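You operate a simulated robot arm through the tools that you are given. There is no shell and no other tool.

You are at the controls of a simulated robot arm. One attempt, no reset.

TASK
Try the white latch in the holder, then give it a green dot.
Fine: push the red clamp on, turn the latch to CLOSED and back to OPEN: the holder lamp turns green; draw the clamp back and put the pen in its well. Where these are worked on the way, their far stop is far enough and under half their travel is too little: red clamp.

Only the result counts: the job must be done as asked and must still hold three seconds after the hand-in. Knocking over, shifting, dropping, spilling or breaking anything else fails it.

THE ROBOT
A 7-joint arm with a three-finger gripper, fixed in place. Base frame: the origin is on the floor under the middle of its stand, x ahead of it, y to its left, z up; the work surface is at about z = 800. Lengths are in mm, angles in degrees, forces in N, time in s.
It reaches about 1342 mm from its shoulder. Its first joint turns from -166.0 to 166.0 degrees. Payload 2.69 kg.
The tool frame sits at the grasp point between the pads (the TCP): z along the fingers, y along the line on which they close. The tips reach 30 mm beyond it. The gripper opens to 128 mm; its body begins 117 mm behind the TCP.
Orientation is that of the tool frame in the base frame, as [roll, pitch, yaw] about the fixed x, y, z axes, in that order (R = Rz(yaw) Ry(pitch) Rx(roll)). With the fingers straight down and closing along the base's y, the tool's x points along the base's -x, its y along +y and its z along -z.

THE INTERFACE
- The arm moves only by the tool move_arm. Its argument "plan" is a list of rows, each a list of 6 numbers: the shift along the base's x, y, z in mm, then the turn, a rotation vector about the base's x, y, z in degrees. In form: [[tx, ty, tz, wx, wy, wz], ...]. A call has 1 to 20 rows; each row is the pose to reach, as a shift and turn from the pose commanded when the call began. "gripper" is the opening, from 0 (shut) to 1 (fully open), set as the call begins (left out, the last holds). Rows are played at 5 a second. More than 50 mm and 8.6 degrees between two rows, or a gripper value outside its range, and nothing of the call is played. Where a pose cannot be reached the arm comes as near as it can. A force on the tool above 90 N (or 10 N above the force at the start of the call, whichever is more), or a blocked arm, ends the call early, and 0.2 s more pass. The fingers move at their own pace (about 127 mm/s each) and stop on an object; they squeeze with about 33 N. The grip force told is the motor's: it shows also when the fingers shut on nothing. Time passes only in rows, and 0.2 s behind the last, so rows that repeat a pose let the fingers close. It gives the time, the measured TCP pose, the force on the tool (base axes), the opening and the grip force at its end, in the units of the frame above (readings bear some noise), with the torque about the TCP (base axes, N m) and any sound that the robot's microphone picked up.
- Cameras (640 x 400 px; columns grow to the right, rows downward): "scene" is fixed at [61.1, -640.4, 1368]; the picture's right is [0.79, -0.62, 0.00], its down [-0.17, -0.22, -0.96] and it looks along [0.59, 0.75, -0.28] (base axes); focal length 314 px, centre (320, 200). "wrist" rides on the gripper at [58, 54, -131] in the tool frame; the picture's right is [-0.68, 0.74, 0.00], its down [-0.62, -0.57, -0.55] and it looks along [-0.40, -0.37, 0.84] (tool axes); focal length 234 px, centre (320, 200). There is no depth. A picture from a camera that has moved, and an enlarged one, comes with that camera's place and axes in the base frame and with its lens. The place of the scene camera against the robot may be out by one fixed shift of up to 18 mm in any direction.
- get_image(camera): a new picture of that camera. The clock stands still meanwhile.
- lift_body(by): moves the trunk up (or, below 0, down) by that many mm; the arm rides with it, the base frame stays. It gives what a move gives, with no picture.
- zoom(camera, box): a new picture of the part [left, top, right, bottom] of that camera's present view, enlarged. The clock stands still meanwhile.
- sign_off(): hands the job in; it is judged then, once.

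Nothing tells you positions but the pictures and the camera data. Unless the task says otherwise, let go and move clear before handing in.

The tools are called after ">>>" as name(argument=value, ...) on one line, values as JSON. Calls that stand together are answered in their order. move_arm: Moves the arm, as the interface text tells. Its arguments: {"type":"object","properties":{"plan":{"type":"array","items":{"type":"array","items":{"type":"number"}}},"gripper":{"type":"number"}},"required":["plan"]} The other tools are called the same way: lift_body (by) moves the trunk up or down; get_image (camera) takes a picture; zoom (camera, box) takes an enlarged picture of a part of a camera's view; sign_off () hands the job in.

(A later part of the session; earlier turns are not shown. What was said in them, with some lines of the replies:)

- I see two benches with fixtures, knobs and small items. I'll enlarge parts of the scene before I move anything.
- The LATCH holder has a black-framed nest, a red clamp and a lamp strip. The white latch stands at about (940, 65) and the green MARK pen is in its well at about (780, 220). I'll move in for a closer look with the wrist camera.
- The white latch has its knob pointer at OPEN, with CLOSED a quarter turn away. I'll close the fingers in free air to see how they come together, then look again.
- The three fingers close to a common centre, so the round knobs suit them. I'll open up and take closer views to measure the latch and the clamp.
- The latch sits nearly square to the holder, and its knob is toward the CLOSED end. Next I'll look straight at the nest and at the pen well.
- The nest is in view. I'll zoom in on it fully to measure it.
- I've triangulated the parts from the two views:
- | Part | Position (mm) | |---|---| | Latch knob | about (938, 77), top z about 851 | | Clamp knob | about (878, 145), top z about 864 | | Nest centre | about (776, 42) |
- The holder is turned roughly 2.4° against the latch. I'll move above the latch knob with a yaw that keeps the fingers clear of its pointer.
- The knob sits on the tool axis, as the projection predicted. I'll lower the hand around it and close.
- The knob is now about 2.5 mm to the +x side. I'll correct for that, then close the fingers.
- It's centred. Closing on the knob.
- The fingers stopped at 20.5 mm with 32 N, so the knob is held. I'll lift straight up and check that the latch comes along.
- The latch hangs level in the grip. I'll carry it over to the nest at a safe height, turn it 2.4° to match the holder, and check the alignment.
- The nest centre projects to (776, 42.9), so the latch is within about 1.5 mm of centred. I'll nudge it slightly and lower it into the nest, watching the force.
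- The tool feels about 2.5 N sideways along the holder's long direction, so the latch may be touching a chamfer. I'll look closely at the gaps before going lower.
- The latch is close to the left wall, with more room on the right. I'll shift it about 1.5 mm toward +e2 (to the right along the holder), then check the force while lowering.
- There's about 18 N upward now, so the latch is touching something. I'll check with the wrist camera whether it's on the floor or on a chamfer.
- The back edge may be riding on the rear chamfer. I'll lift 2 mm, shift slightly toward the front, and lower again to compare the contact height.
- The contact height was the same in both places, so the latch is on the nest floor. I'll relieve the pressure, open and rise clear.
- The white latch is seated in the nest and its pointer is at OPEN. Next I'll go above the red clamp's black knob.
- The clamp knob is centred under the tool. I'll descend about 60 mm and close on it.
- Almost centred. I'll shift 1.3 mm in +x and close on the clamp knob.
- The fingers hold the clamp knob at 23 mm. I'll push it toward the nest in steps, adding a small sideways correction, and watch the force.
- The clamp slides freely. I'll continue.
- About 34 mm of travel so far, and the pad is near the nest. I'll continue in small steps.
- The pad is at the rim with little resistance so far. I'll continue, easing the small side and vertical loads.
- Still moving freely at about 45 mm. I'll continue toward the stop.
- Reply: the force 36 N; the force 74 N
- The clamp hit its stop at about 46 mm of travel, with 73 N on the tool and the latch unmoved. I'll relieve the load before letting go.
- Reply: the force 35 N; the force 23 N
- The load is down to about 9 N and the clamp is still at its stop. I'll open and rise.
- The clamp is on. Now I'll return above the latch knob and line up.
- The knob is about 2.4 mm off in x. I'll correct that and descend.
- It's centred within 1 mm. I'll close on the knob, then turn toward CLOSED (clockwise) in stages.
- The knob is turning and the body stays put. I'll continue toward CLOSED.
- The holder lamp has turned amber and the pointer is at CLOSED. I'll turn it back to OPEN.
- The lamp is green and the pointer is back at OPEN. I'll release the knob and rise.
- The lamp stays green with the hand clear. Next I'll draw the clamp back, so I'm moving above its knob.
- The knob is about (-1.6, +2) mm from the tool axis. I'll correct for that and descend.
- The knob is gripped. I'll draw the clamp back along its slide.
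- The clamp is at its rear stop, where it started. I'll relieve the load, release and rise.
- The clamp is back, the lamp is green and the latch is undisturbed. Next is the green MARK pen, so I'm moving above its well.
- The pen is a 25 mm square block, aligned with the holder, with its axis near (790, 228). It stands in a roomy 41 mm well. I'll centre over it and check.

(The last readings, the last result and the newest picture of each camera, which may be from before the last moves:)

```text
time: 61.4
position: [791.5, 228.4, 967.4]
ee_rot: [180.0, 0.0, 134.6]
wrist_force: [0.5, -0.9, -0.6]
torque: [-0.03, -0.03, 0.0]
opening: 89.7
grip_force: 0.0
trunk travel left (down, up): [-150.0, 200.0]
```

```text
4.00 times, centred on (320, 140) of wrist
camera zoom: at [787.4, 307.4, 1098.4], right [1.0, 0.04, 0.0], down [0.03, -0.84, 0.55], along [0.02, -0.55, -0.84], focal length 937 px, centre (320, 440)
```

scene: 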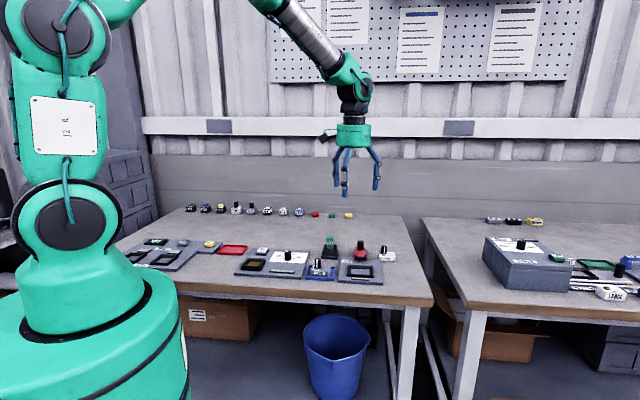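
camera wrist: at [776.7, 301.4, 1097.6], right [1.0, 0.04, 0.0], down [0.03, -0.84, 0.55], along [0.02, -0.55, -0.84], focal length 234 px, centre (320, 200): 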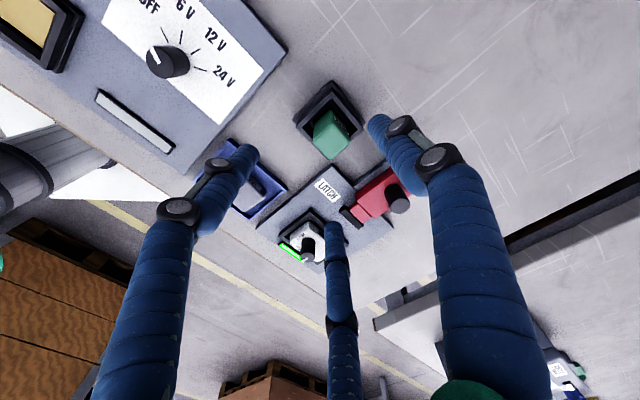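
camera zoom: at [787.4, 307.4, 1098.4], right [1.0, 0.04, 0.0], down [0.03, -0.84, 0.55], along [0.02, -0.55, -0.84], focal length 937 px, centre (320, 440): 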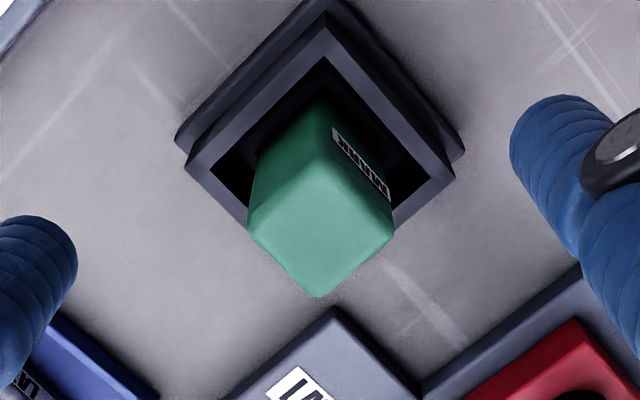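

It's centred over the pen. I'll descend so the tips stay just above the well rim.

>>> move_arm(plan=[[0, 0, -25, 0, 0, 0], [0, 0, -50, 0, 0, 0], [0, 0, -70, 0, 0, 0], [0, 0, -79, 0, 0, 0], [0, 0, -79, 0, 0, 0]])

>>> zoom(camera="wrist", box=[200, 80, 440, 230])

>>> zoom(camera="scene", box=[296, 210, 376, 260])

```text
time: 62.6
position: [792.1, 228.1, 887.6]
ee_rot: [-179.9, 0.0, 134.6]
wrist_force: [-0.4, -0.6, -1.1]
torque: [-0.01, -0.01, -0.02]
opening: 89.6
grip_force: 0.3
trunk travel left (down, up): [-150.0, 200.0]
```

```text
2.67 times, centred on (320, 155) of wrist
camera zoom: at [787.6, 308.0, 1018.9], right [1.0, 0.04, 0.0], down [0.03, -0.84, 0.55], along [0.02, -0.55, -0.84], focal length 624 px, centre (320, 320)
```

zoom: 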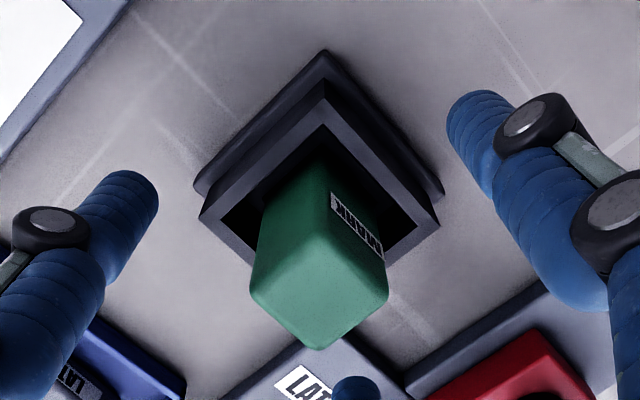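

```text
8.00 times, centred on (336, 235) of scene
camera zoom: at [61.1, -640.4, 1368.0], right [0.79, -0.62, 0.0], down [-0.17, -0.22, -0.96], along [0.59, 0.75, -0.28], focal length 2512 px, centre (192, -80)
```

zoom: 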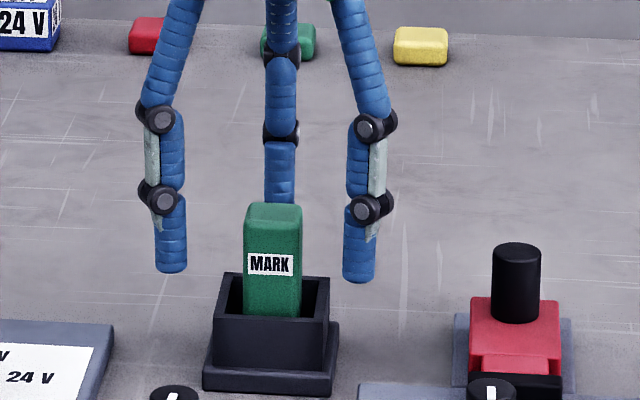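

The pen is centred. Closing on it now.

>>> move_arm(plan=[[0, 0, -2, 0, 0, 0], [0, 0, -2, 0, 0, 0]])

>>> move_arm(plan=[[0, 0, 0, 0, 0, 0], [0, 0, 0, 0, 0, 0], [0, 0, 0, 0, 0, 0], [0, 0, 0, 0, 0, 0], [0, 0, 0, 0, 0, 0]], gripper=0)

>>> get_image(camera="wrist")

>>> zoom(camera="scene", box=[296, 210, 376, 260])

```text
time: 63.2
position: [791.4, 229.6, 886.7]
ee_rot: [-179.9, 0.0, 134.7]
wrist_force: [-0.2, -0.7, 0.7]
torque: [0.0, -0.02, 0.02]
opening: 89.6
grip_force: 0.1
trunk travel left (down, up): [-150.0, 200.0]
```

```text
time: 64.4
position: [792.1, 228.4, 885.2]
ee_rot: [-180.0, -0.1, 134.6]
wrist_force: [-0.3, 1.2, -0.8]
torque: [-0.03, -0.01, 0.01]
opening: 32.8
grip_force: 32.9
trunk travel left (down, up): [-150.0, 200.0]
```

```text
taken
camera wrist: at [787.5, 308.0, 1016.9], right [1.0, 0.04, 0.0], down [0.03, -0.84, 0.55], along [0.02, -0.55, -0.84], focal length 234 px, centre (320, 200)
```

wrist: 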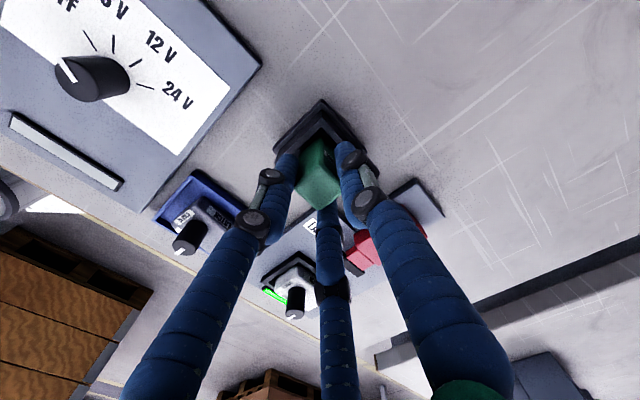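

```text
8.00 times, centred on (336, 235) of scene
camera zoom: at [61.1, -640.4, 1368.0], right [0.79, -0.62, 0.0], down [-0.17, -0.22, -0.96], along [0.59, 0.75, -0.28], focal length 2512 px, centre (192, -80)
```

zoom: 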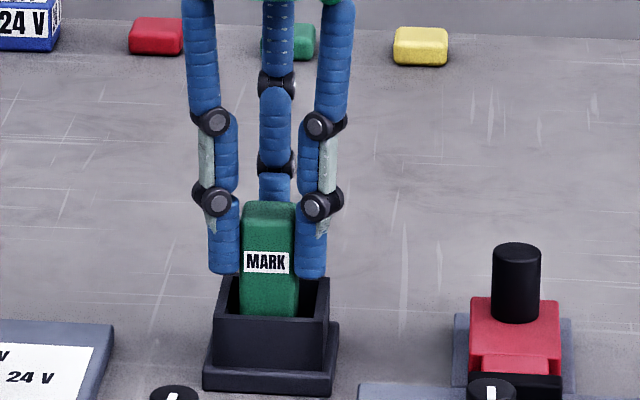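

>>> zoom(camera="wrist", box=[250, 90, 390, 220])

>>> zoom(camera="scene", box=[312, 230, 352, 255])

```text
3.08 times, centred on (320, 155) of wrist
camera zoom: at [787.5, 308.0, 1016.9], right [1.0, 0.04, 0.0], down [0.03, -0.84, 0.55], along [0.02, -0.55, -0.84], focal length 720 px, centre (320, 338)
```

zoom: 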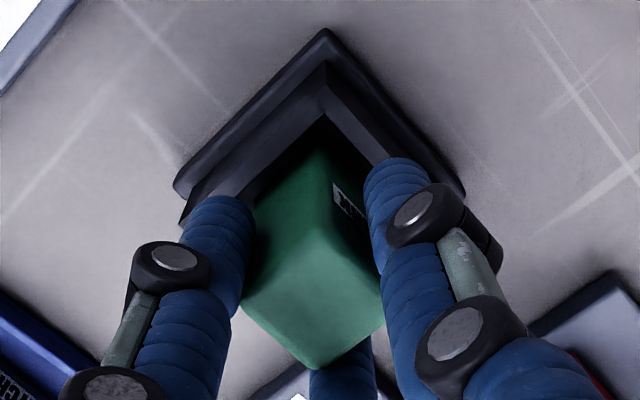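

```text
16.00 times, centred on (332, 242) of scene
camera zoom: at [61.1, -640.4, 1368.0], right [0.79, -0.62, 0.0], down [-0.17, -0.22, -0.96], along [0.59, 0.75, -0.28], focal length 5024 px, centre (128, -480)
```

zoom: 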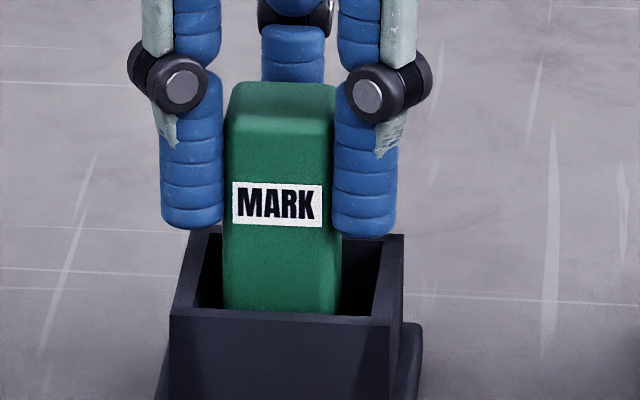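

The pen is held with the side fingers on its flanks and the thumb behind. I'll lift straight out.

>>> move_arm(plan=[[0, 0, 6, 0, 0, 0], [0, 0, 16, 0, 0, 0], [0, 0, 30, 0, 0, 0], [0, 0, 50, 0, 0, 0], [0, 0, 75, 0, 0, 0], [0, 0, 100, 0, 0, 0], [0, 0, 100, 0, 0, 0]])

>>> get_image(camera="wrist")

>>> zoom(camera="scene", box=[280, 170, 392, 240])

>>> zoom(camera="scene", box=[312, 200, 352, 225])

```text
time: 66.0
position: [791.0, 228.6, 985.9]
ee_rot: [-180.0, 0.0, 134.6]
wrist_force: [0.4, -0.6, -0.5]
torque: [-0.01, 0.0, -0.01]
opening: 32.6
grip_force: 33.0
trunk travel left (down, up): [-150.0, 200.0]
```

```text
taken
camera wrist: at [787.3, 307.1, 1116.7], right [1.0, 0.04, 0.0], down [0.03, -0.84, 0.55], along [0.02, -0.55, -0.84], focal length 234 px, centre (320, 200)
```

wrist: 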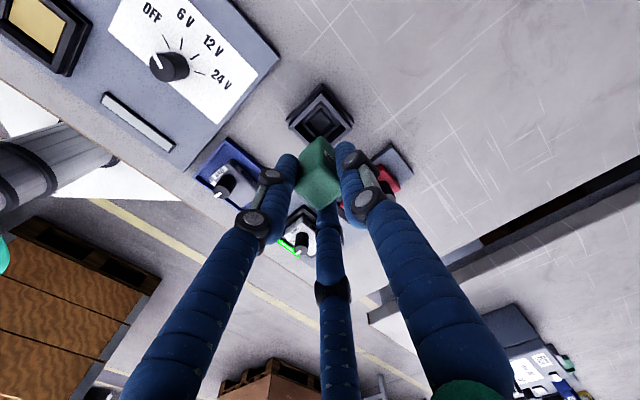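

```text
5.71 times, centred on (336, 205) of scene
camera zoom: at [61.1, -640.4, 1368.0], right [0.79, -0.62, 0.0], down [-0.17, -0.22, -0.96], along [0.59, 0.75, -0.28], focal length 1794 px, centre (229, 171)
```

zoom: 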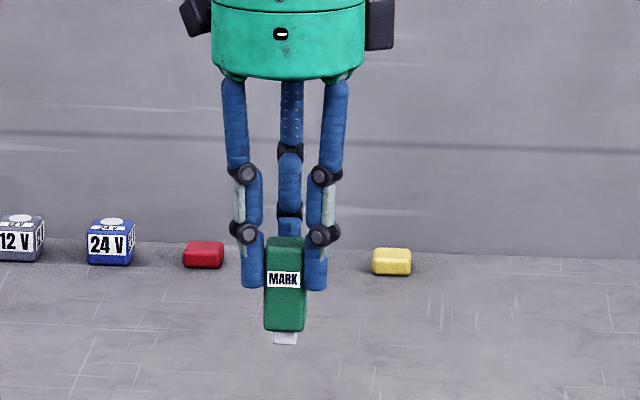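

```text
16.00 times, centred on (332, 212) of scene
camera zoom: at [61.1, -640.4, 1368.0], right [0.79, -0.62, 0.0], down [-0.17, -0.22, -0.96], along [0.59, 0.75, -0.28], focal length 5024 px, centre (128, 0)
```

zoom: 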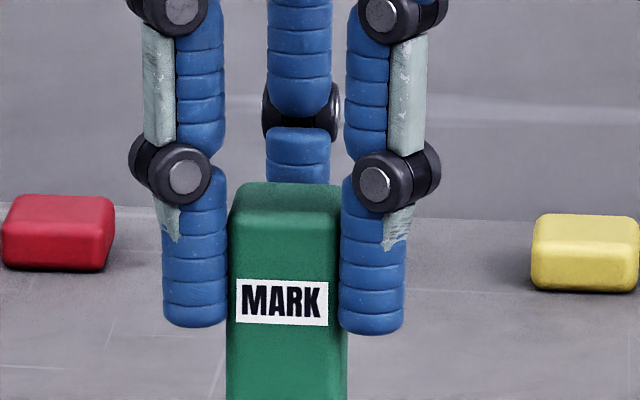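

The pen is out and has a small nib on its lower end. I'll look at the nib before going to the latch.

>>> zoom(camera="scene", box=[312, 210, 352, 235])

>>> zoom(camera="wrist", box=[270, 70, 370, 132])

>>> zoom(camera="wrist", box=[270, 120, 370, 220])

```text
16.00 times, centred on (332, 222) of scene
camera zoom: at [61.1, -640.4, 1368.0], right [0.79, -0.62, 0.0], down [-0.17, -0.22, -0.96], along [0.59, 0.75, -0.28], focal length 5024 px, centre (128, -160)
```

zoom: 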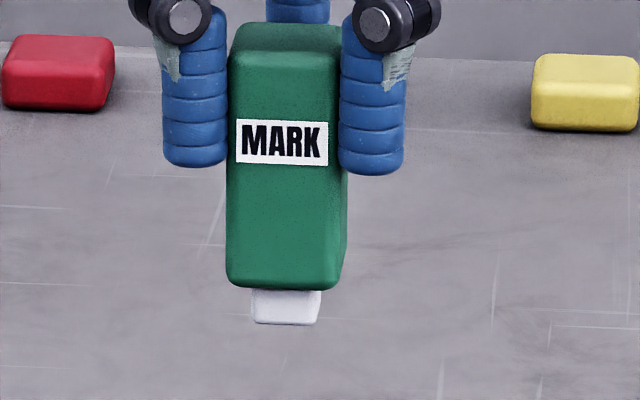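

```text
6.40 times, centred on (320, 101) of wrist
camera zoom: at [787.3, 307.1, 1116.7], right [1.0, 0.04, 0.0], down [0.03, -0.84, 0.55], along [0.02, -0.55, -0.84], focal length 1499 px, centre (320, 834)
```

zoom: 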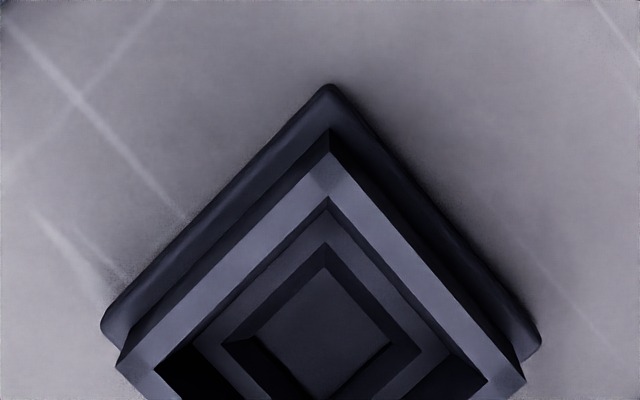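

```text
4.00 times, centred on (320, 170) of wrist
camera zoom: at [787.3, 307.1, 1116.7], right [1.0, 0.04, 0.0], down [0.03, -0.84, 0.55], along [0.02, -0.55, -0.84], focal length 937 px, centre (320, 320)
```

zoom: 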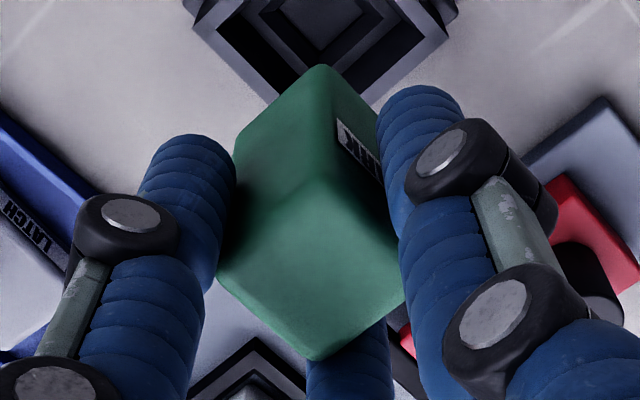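

The nib is about 77 mm below the tool point. I'll carry the pen over the free end of the latch top, clear of its knob, and check alignment before lowering.

>>> move_arm(plan=[[0, -40, 0, 0, 0, 0], [0, -80, 0, 0, 0, 0], [0, -120, 0, 0, 0, 0], [0, -160, 0, 0, 0, 0], [0, -198, 0, 0, 0, 0], [0, -198, 0, 0, 0, 0], [0, -198, 0, 0, 0, 0]])

>>> get_image(camera="wrist")

>>> zoom(camera="scene", box=[316, 200, 412, 260])

>>> zoom(camera="wrist", box=[240, 80, 400, 180])

```text
time: 67.6
position: [792.1, 29.5, 987.0]
ee_rot: [180.0, 0.1, 134.6]
wrist_force: [-0.3, -0.5, -0.8]
torque: [-0.02, -0.01, -0.01]
opening: 32.4
grip_force: 33.2
trunk travel left (down, up): [-150.0, 200.0]
```

```text
taken
camera wrist: at [787.7, 109.4, 1118.1], right [1.0, 0.04, 0.0], down [0.03, -0.84, 0.55], along [0.02, -0.55, -0.84], focal length 234 px, centre (320, 200)
```

wrist: 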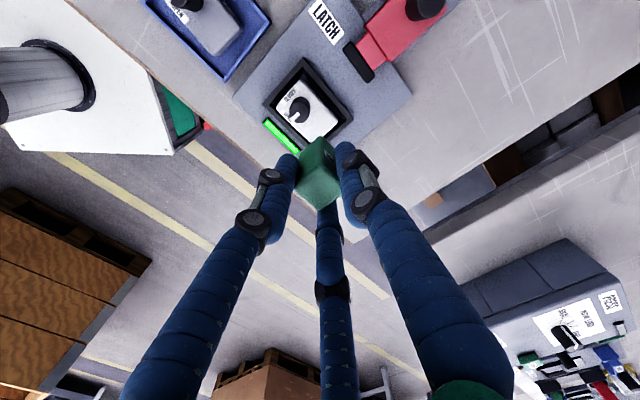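

```text
6.67 times, centred on (364, 230) of scene
camera zoom: at [61.1, -640.4, 1368.0], right [0.79, -0.62, 0.0], down [-0.17, -0.22, -0.96], along [0.59, 0.75, -0.28], focal length 2093 px, centre (27, 0)
```

zoom: 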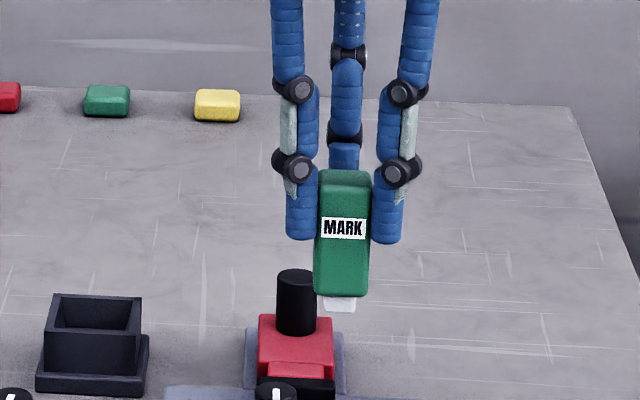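

```text
4.00 times, centred on (320, 130) of wrist
camera zoom: at [787.7, 109.4, 1118.1], right [1.0, 0.04, 0.0], down [0.03, -0.84, 0.55], along [0.02, -0.55, -0.84], focal length 937 px, centre (320, 480)
```

zoom: 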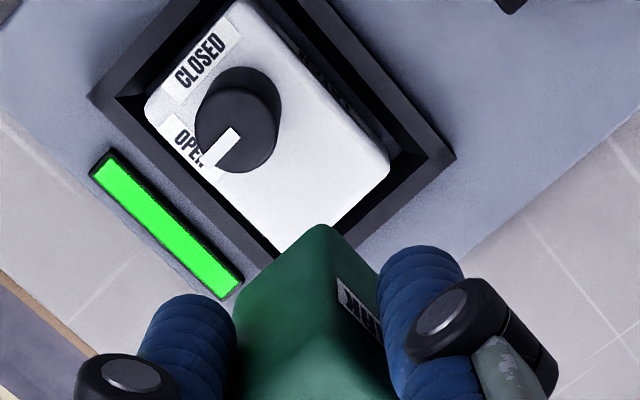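

The nib will land on the latch's free end. I'll shift 1.7 mm away from the edge and lower to just above the surface.

>>> move_arm(plan=[[-1.4, 1.0, 0, 0, 0, 0], [-1.4, 1.0, -25, 0, 0, 0], [-1.4, 1.0, -50, 0, 0, 0], [-1.4, 1.0, -65, 0, 0, 0], [-1.4, 1.0, -70, 0, 0, 0], [-1.4, 1.0, -70, 0, 0, 0]])

>>> zoom(camera="scene", box=[336, 235, 392, 270])

>>> zoom(camera="wrist", box=[240, 100, 400, 200])

```text
time: 69.0
position: [791.0, 31.2, 915.9]
ee_rot: [180.0, 0.0, 134.6]
wrist_force: [-0.7, 0.8, -0.5]
torque: [0.01, 0.01, 0.01]
opening: 32.5
grip_force: 33.2
trunk travel left (down, up): [-150.0, 200.0]
```

```text
11.43 times, centred on (364, 252) of scene
camera zoom: at [61.1, -640.4, 1368.0], right [0.79, -0.62, 0.0], down [-0.17, -0.22, -0.96], along [0.59, 0.75, -0.28], focal length 3589 px, centre (-183, -400)
```

zoom: 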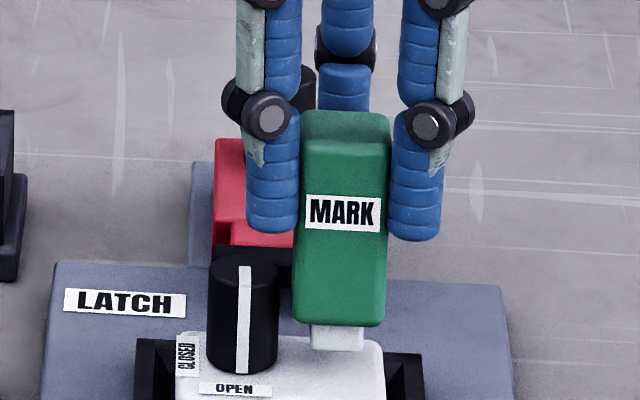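

```text
4.00 times, centred on (320, 150) of wrist
camera zoom: at [785.8, 110.5, 1046.6], right [1.0, 0.04, 0.0], down [0.03, -0.84, 0.55], along [0.02, -0.55, -0.84], focal length 937 px, centre (320, 400)
```

zoom: 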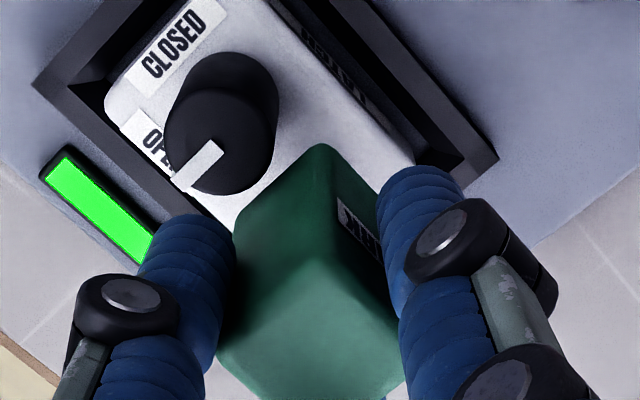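

The pen clears the knob. I'll lower in small steps and watch for contact force.

>>> move_arm(plan=[[0, 0, -2, 0, 0, 0], [0, 0, -4, 0, 0, 0], [0, 0, -4, 0, 0, 0]])

>>> move_arm(plan=[[0, 0, -1, 0, 0, 0], [0, 0, -2, 0, 0, 0], [0, 0, -2, 0, 0, 0]])

>>> zoom(camera="scene", box=[340, 245, 388, 275])

```text
time: 69.8
position: [790.0, 32.1, 910.3]
ee_rot: [180.0, 0.0, 134.6]
wrist_force: [0.0, -0.8, -0.9]
torque: [-0.01, 0.0, -0.01]
opening: 32.5
grip_force: 32.7
trunk travel left (down, up): [-150.0, 200.0]
```

```text
time: 70.6
position: [789.9, 32.0, 908.9]
ee_rot: [179.9, 0.0, 134.6]
wrist_force: [-0.6, -1.0, -0.9]
torque: [0.01, 0.01, 0.02]
opening: 32.4
grip_force: 33.2
trunk travel left (down, up): [-150.0, 200.0]
```

```text
13.33 times, centred on (364, 260) of scene
camera zoom: at [61.1, -640.4, 1368.0], right [0.79, -0.62, 0.0], down [-0.17, -0.22, -0.96], along [0.59, 0.75, -0.28], focal length 4187 px, centre (-267, -600)
```

zoom: 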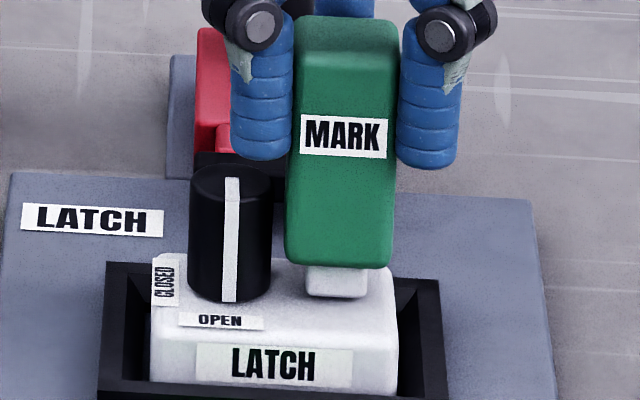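

>>> move_arm(plan=[[0, 0, -1, 0, 0, 0], [0, 0, -2, 0, 0, 0], [0, 0, -2, 0, 0, 0]])

>>> move_arm(plan=[[0, 0, -1, 0, 0, 0], [0, 0, -1.5, 0, 0, 0], [0, 0, -1.5, 0, 0, 0]])

```text
time: 71.4
position: [790.8, 32.3, 907.5]
ee_rot: [179.9, 0.0, 134.6]
wrist_force: [-0.3, -0.5, 0.7]
torque: [-0.01, -0.03, 0.0]
opening: 32.7
grip_force: 33.7
trunk travel left (down, up): [-150.0, 200.0]
```

```text
time: 72.2
position: [791.7, 31.0, 907.4]
ee_rot: [179.9, 0.1, 134.5]
wrist_force: [-1.5, 0.5, 12.1]
torque: [0.04, 0.15, 0.02]
opening: 32.7
grip_force: 32.8
trunk travel left (down, up): [-150.0, 200.0]
```

Contact at about 12 N. I'll lift straight up and look at the mark.

>>> move_arm(plan=[[0, 0, 0, 0, 0, 0], [0, 0, 3, 0, 0, 0], [0, 0, 15, 0, 0, 0], [0, 0, 40, 0, 0, 0], [0, 0, 65, 0, 0, 0], [0, 0, 79.5, 0, 0, 0], [0, 0, 79.5, 0, 0, 0]])

>>> zoom(camera="scene", box=[332, 240, 396, 280])

>>> zoom(camera="wrist", box=[240, 80, 400, 180])

```text
time: 73.8
position: [788.6, 30.8, 984.3]
ee_rot: [-179.9, 0.0, 134.6]
wrist_force: [-0.3, 0.2, -0.5]
torque: [-0.02, 0.0, 0.02]
opening: 32.7
grip_force: 32.9
trunk travel left (down, up): [-150.0, 200.0]
```

```text
10.00 times, centred on (364, 260) of scene
camera zoom: at [61.1, -640.4, 1368.0], right [0.79, -0.62, 0.0], down [-0.17, -0.22, -0.96], along [0.59, 0.75, -0.28], focal length 3140 px, centre (-120, -400)
```

zoom: 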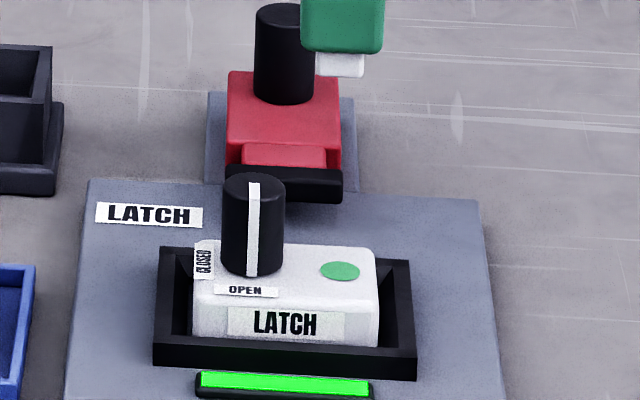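

```text
4.00 times, centred on (320, 130) of wrist
camera zoom: at [784.2, 110.0, 1115.8], right [1.0, 0.04, 0.0], down [0.03, -0.84, 0.55], along [0.02, -0.55, -0.84], focal length 937 px, centre (320, 480)
```

zoom: 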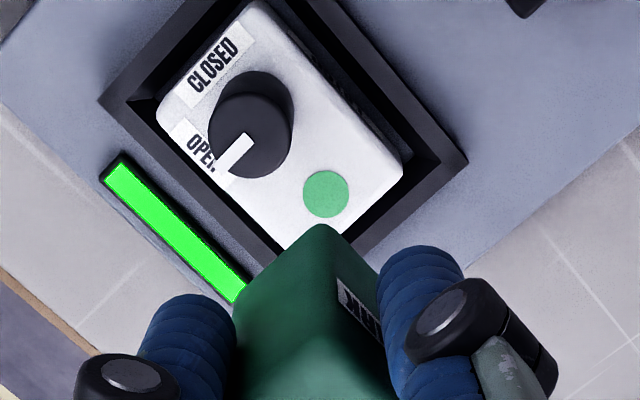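

The green dot is on the white latch and the lamp is still green. I'm carrying the pen back over its well, reversing the same moves.

>>> move_arm(plan=[[1.4, 39, 0, 0, 0, 0], [1.4, 79, 0, 0, 0, 0], [1.4, 119, 0, 0, 0, 0], [1.4, 159, 0, 0, 0, 0], [1.4, 197, 0, 0, 0, 0], [1.4, 197, 0, 0, 0, 0], [1.4, 197, 0, 0, 0, 0]])

>>> zoom(camera="wrist", box=[240, 60, 400, 160])

>>> zoom(camera="scene", box=[288, 200, 384, 260])

```text
time: 75.4
position: [790.9, 228.3, 985.6]
ee_rot: [180.0, 0.0, 134.7]
wrist_force: [0.5, 0.1, -1.3]
torque: [0.01, -0.04, -0.01]
opening: 32.5
grip_force: 33.2
trunk travel left (down, up): [-150.0, 200.0]
```

```text
4.00 times, centred on (320, 110) of wrist
camera zoom: at [787.0, 307.6, 1117.1], right [1.0, 0.04, 0.0], down [0.03, -0.84, 0.55], along [0.02, -0.55, -0.84], focal length 937 px, centre (320, 560)
```

zoom: 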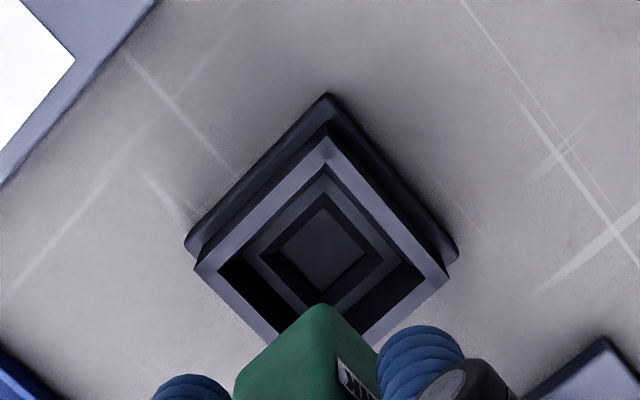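

```text
6.67 times, centred on (336, 230) of scene
camera zoom: at [61.1, -640.4, 1368.0], right [0.79, -0.62, 0.0], down [-0.17, -0.22, -0.96], along [0.59, 0.75, -0.28], focal length 2093 px, centre (213, 0)
```

zoom: 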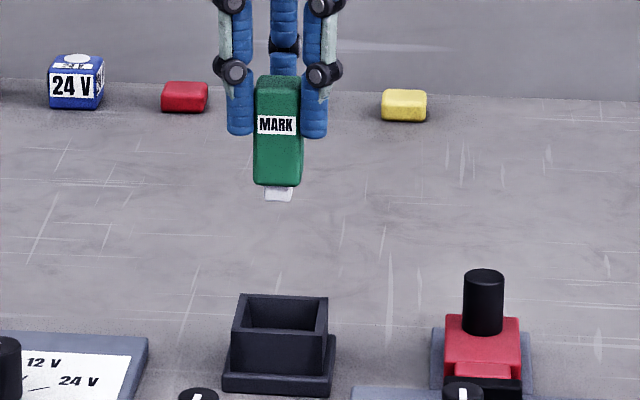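

The recess centre is about (+2, -1) mm from the pen axis. I'll adjust and lower into the well, taking the last part slowly.

>>> move_arm(plan=[[1.8, -0.8, 0, 0, 0, 0], [1.8, -0.8, -25, 0, 0, 0], [1.8, -0.8, -50, 0, 0, 0], [1.8, -0.8, -70, 0, 0, 0], [1.8, -0.8, -82, 0, 0, 0], [1.8, -0.8, -88, 0, 0, 0], [1.8, -0.8, -88, 0, 0, 0]])

>>> zoom(camera="scene", box=[304, 225, 352, 255])

>>> zoom(camera="wrist", box=[260, 90, 380, 180])

```text
time: 77.0
position: [794.1, 228.7, 897.9]
ee_rot: [-180.0, 0.1, 134.5]
wrist_force: [0.1, -0.1, -0.5]
torque: [-0.03, 0.01, 0.02]
opening: 32.1
grip_force: 33.1
trunk travel left (down, up): [-150.0, 200.0]
```

```text
13.33 times, centred on (328, 240) of scene
camera zoom: at [61.1, -640.4, 1368.0], right [0.79, -0.62, 0.0], down [-0.17, -0.22, -0.96], along [0.59, 0.75, -0.28], focal length 4187 px, centre (213, -333)
```

zoom: 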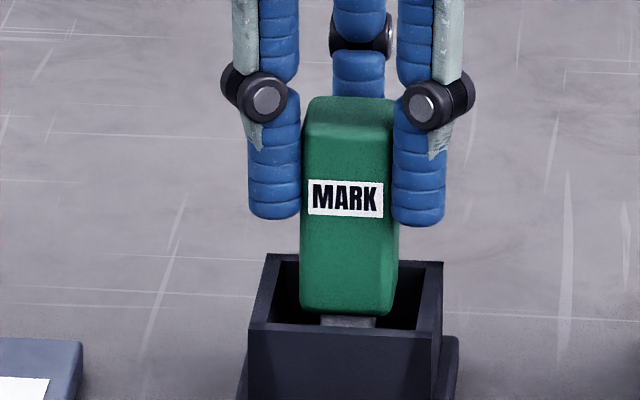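

```text
4.44 times, centred on (320, 135) of wrist
camera zoom: at [789.9, 307.3, 1028.7], right [1.0, 0.04, 0.0], down [0.03, -0.84, 0.55], along [0.02, -0.55, -0.84], focal length 1041 px, centre (320, 489)
```

zoom: 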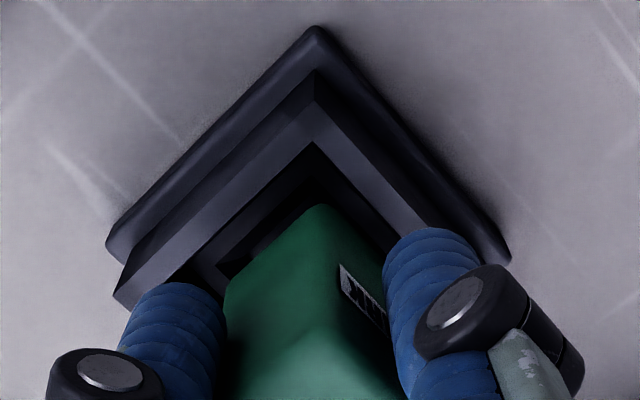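

The pen is inside the well, about 12 mm above its seat. I'll continue slowly.

>>> move_arm(plan=[[0, 0, -3, 0, 0, 0], [0, 0, -6, 0, 0, 0], [0, 0, -8, 0, 0, 0], [0, 0, -8, 0, 0, 0]])

>>> move_arm(plan=[[0, 0, -1, 0, 0, 0], [0, 0, -2, 0, 0, 0], [0, 0, -2, 0, 0, 0]])

>>> move_arm(plan=[[0, 0, -1, 0, 0, 0], [0, 0, -1.5, 0, 0, 0], [0, 0, -1.5, 0, 0, 0]])

```text
time: 78.0
position: [793.9, 228.5, 891.3]
ee_rot: [179.9, 0.1, 134.6]
wrist_force: [-0.1, -0.9, -0.7]
torque: [-0.01, -0.01, 0.01]
opening: 32.6
grip_force: 32.6
trunk travel left (down, up): [-150.0, 200.0]
```

```text
time: 78.8
position: [792.9, 228.6, 888.0]
ee_rot: [-180.0, 0.1, 134.5]
wrist_force: [0.3, -0.1, -1.2]
torque: [-0.01, 0.0, 0.0]
opening: 32.5
grip_force: 32.9
trunk travel left (down, up): [-150.0, 200.0]
```

```text
time: 79.6
position: [793.6, 228.5, 886.1]
ee_rot: [180.0, 0.0, 134.6]
wrist_force: [-0.7, 0.0, -0.8]
torque: [0.01, 0.0, 0.03]
opening: 32.4
grip_force: 32.8
trunk travel left (down, up): [-150.0, 200.0]
```

>>> move_arm(plan=[[0, 0, -0.5, 0, 0, 0], [0, 0, -1, 0, 0, 0], [0, 0, -1, 0, 0, 0]])

>>> zoom(camera="scene", box=[304, 225, 352, 255])

```text
time: 80.4
position: [793.4, 227.8, 886.1]
ee_rot: [180.0, 0.0, 134.6]
wrist_force: [0.1, 0.2, 0.5]
torque: [0.0, -0.02, 0.0]
opening: 32.5
grip_force: 33.6
trunk travel left (down, up): [-150.0, 200.0]
```

```text
13.33 times, centred on (328, 240) of scene
camera zoom: at [61.1, -640.4, 1368.0], right [0.79, -0.62, 0.0], down [-0.17, -0.22, -0.96], along [0.59, 0.75, -0.28], focal length 4187 px, centre (213, -333)
```

zoom: 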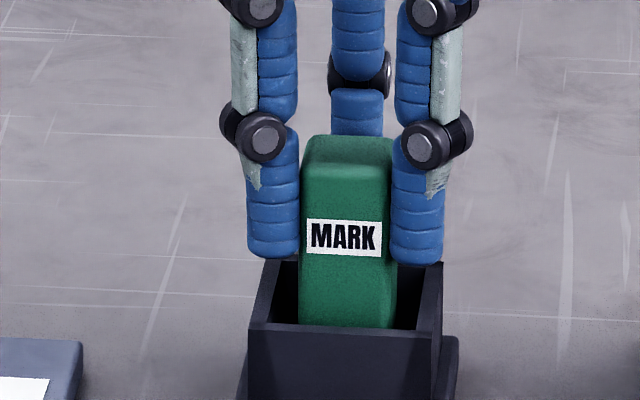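

>>> move_arm(plan=[[0, 0, -0.6, 0, 0, 0], [0, 0, -0.6, 0, 0, 0]])

```text
time: 81.0
position: [792.8, 227.4, 884.9]
ee_rot: [-180.0, 0.1, 134.6]
wrist_force: [-0.6, -0.4, 4.7]
torque: [0.0, -0.02, 0.01]
opening: 32.7
grip_force: 32.9
trunk travel left (down, up): [-150.0, 200.0]
```

The pen is seated with a light 5 N reaction. I'll open and rise straight up.

>>> move_arm(plan=[[0, 0, 0, 0, 0, 0], [0, 0, 0, 0, 0, 0], [0, 0, 0, 0, 0, 0], [0, 0, 0, 0, 0, 0]], gripper=0.6)

>>> move_arm(plan=[[0, 0, 20, 0, 0, 0], [0, 0, 50, 0, 0, 0], [0, 0, 90, 0, 0, 0], [0, 0, 130, 0, 0, 0], [0, 0, 130, 0, 0, 0]])

>>> get_image(camera="scene")

>>> zoom(camera="scene", box=[290, 210, 402, 280])

>>> get_image(camera="wrist")

>>> zoom(camera="wrist", box=[240, 80, 400, 180])

```text
time: 82.0
position: [794.3, 227.5, 886.0]
ee_rot: [180.0, 0.0, 134.6]
wrist_force: [0.0, -0.8, -0.3]
torque: [0.0, 0.02, -0.04]
opening: 77.1
grip_force: 0.0
trunk travel left (down, up): [-150.0, 200.0]
```

```text
time: 83.2
position: [793.0, 228.4, 1016.7]
ee_rot: [180.0, 0.0, 134.6]
wrist_force: [-0.5, -0.1, 0.0]
torque: [0.01, -0.06, 0.01]
opening: 76.7
grip_force: 0.0
trunk travel left (down, up): [-150.0, 200.0]
```

```text
taken
```

scene: 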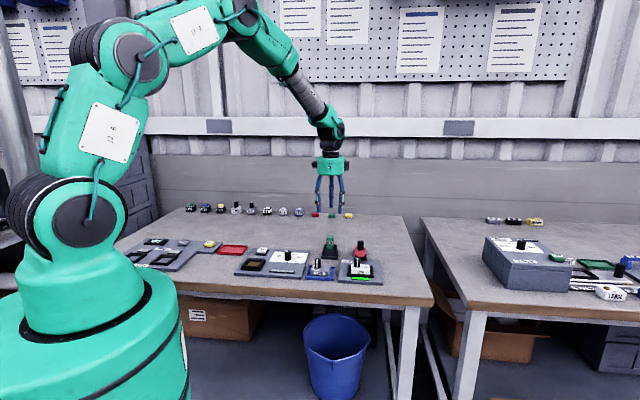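

```text
5.71 times, centred on (346, 245) of scene
camera zoom: at [61.1, -640.4, 1368.0], right [0.79, -0.62, 0.0], down [-0.17, -0.22, -0.96], along [0.59, 0.75, -0.28], focal length 1794 px, centre (171, -57)
```

zoom: 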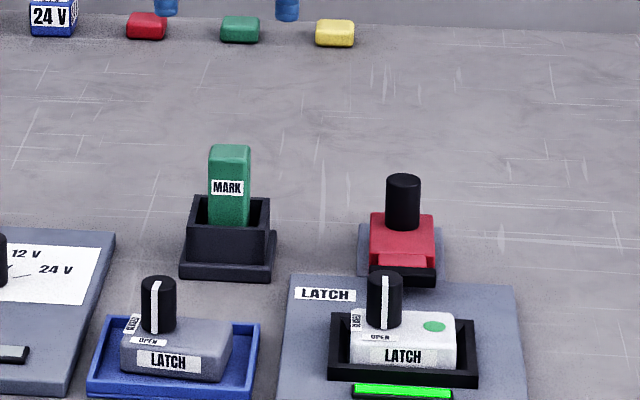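

```text
taken
camera wrist: at [788.0, 307.4, 1148.0], right [1.0, 0.04, 0.0], down [0.03, -0.84, 0.55], along [0.02, -0.55, -0.84], focal length 234 px, centre (320, 200)
```

wrist: 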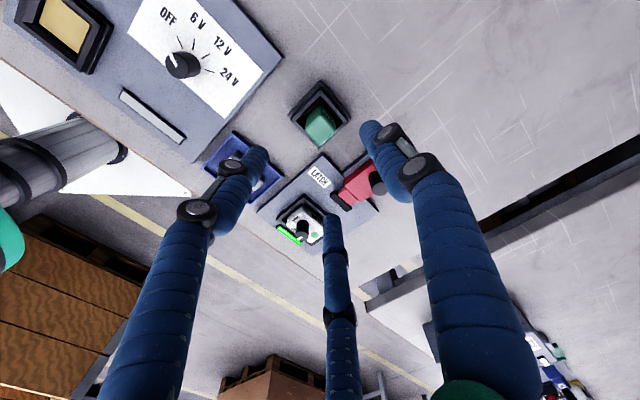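

```text
4.00 times, centred on (320, 130) of wrist
camera zoom: at [788.0, 307.4, 1148.0], right [1.0, 0.04, 0.0], down [0.03, -0.84, 0.55], along [0.02, -0.55, -0.84], focal length 937 px, centre (320, 480)
```

zoom: 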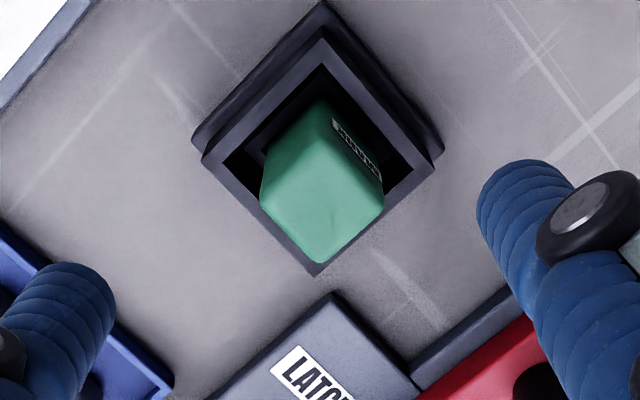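

The white latch is in the holder with its green dot and its pointer at OPEN, and the holder lamp is green. The clamp is drawn back, the pen stands in its well, and the hand is open and clear. Nothing else looks disturbed, so I'm handing in.

>>> sign_off()

```text
The job is handed in.
```

The job is handed in, and everything you asked for looked done in the last pictures. I haven't seen the verdict on it.

- **Trial:** I set the white latch in the holder and pushed the red clamp on to its stop. I then turned the latch to CLOSED, where the lamp went amber, and back to OPEN, where it went green.
- **Clamp:** I drew it back to its rear stop, where it started.
- **Dot:** A green dot is on the free end of the latch top, clear of the knob.
- **Pen:** It stands upright in its well, turned a few degrees from how it stood at first.

I left the white latch in the holder, since the task didn't say to take it out. The hand is open and clear above the bench, and nothing else looked moved.
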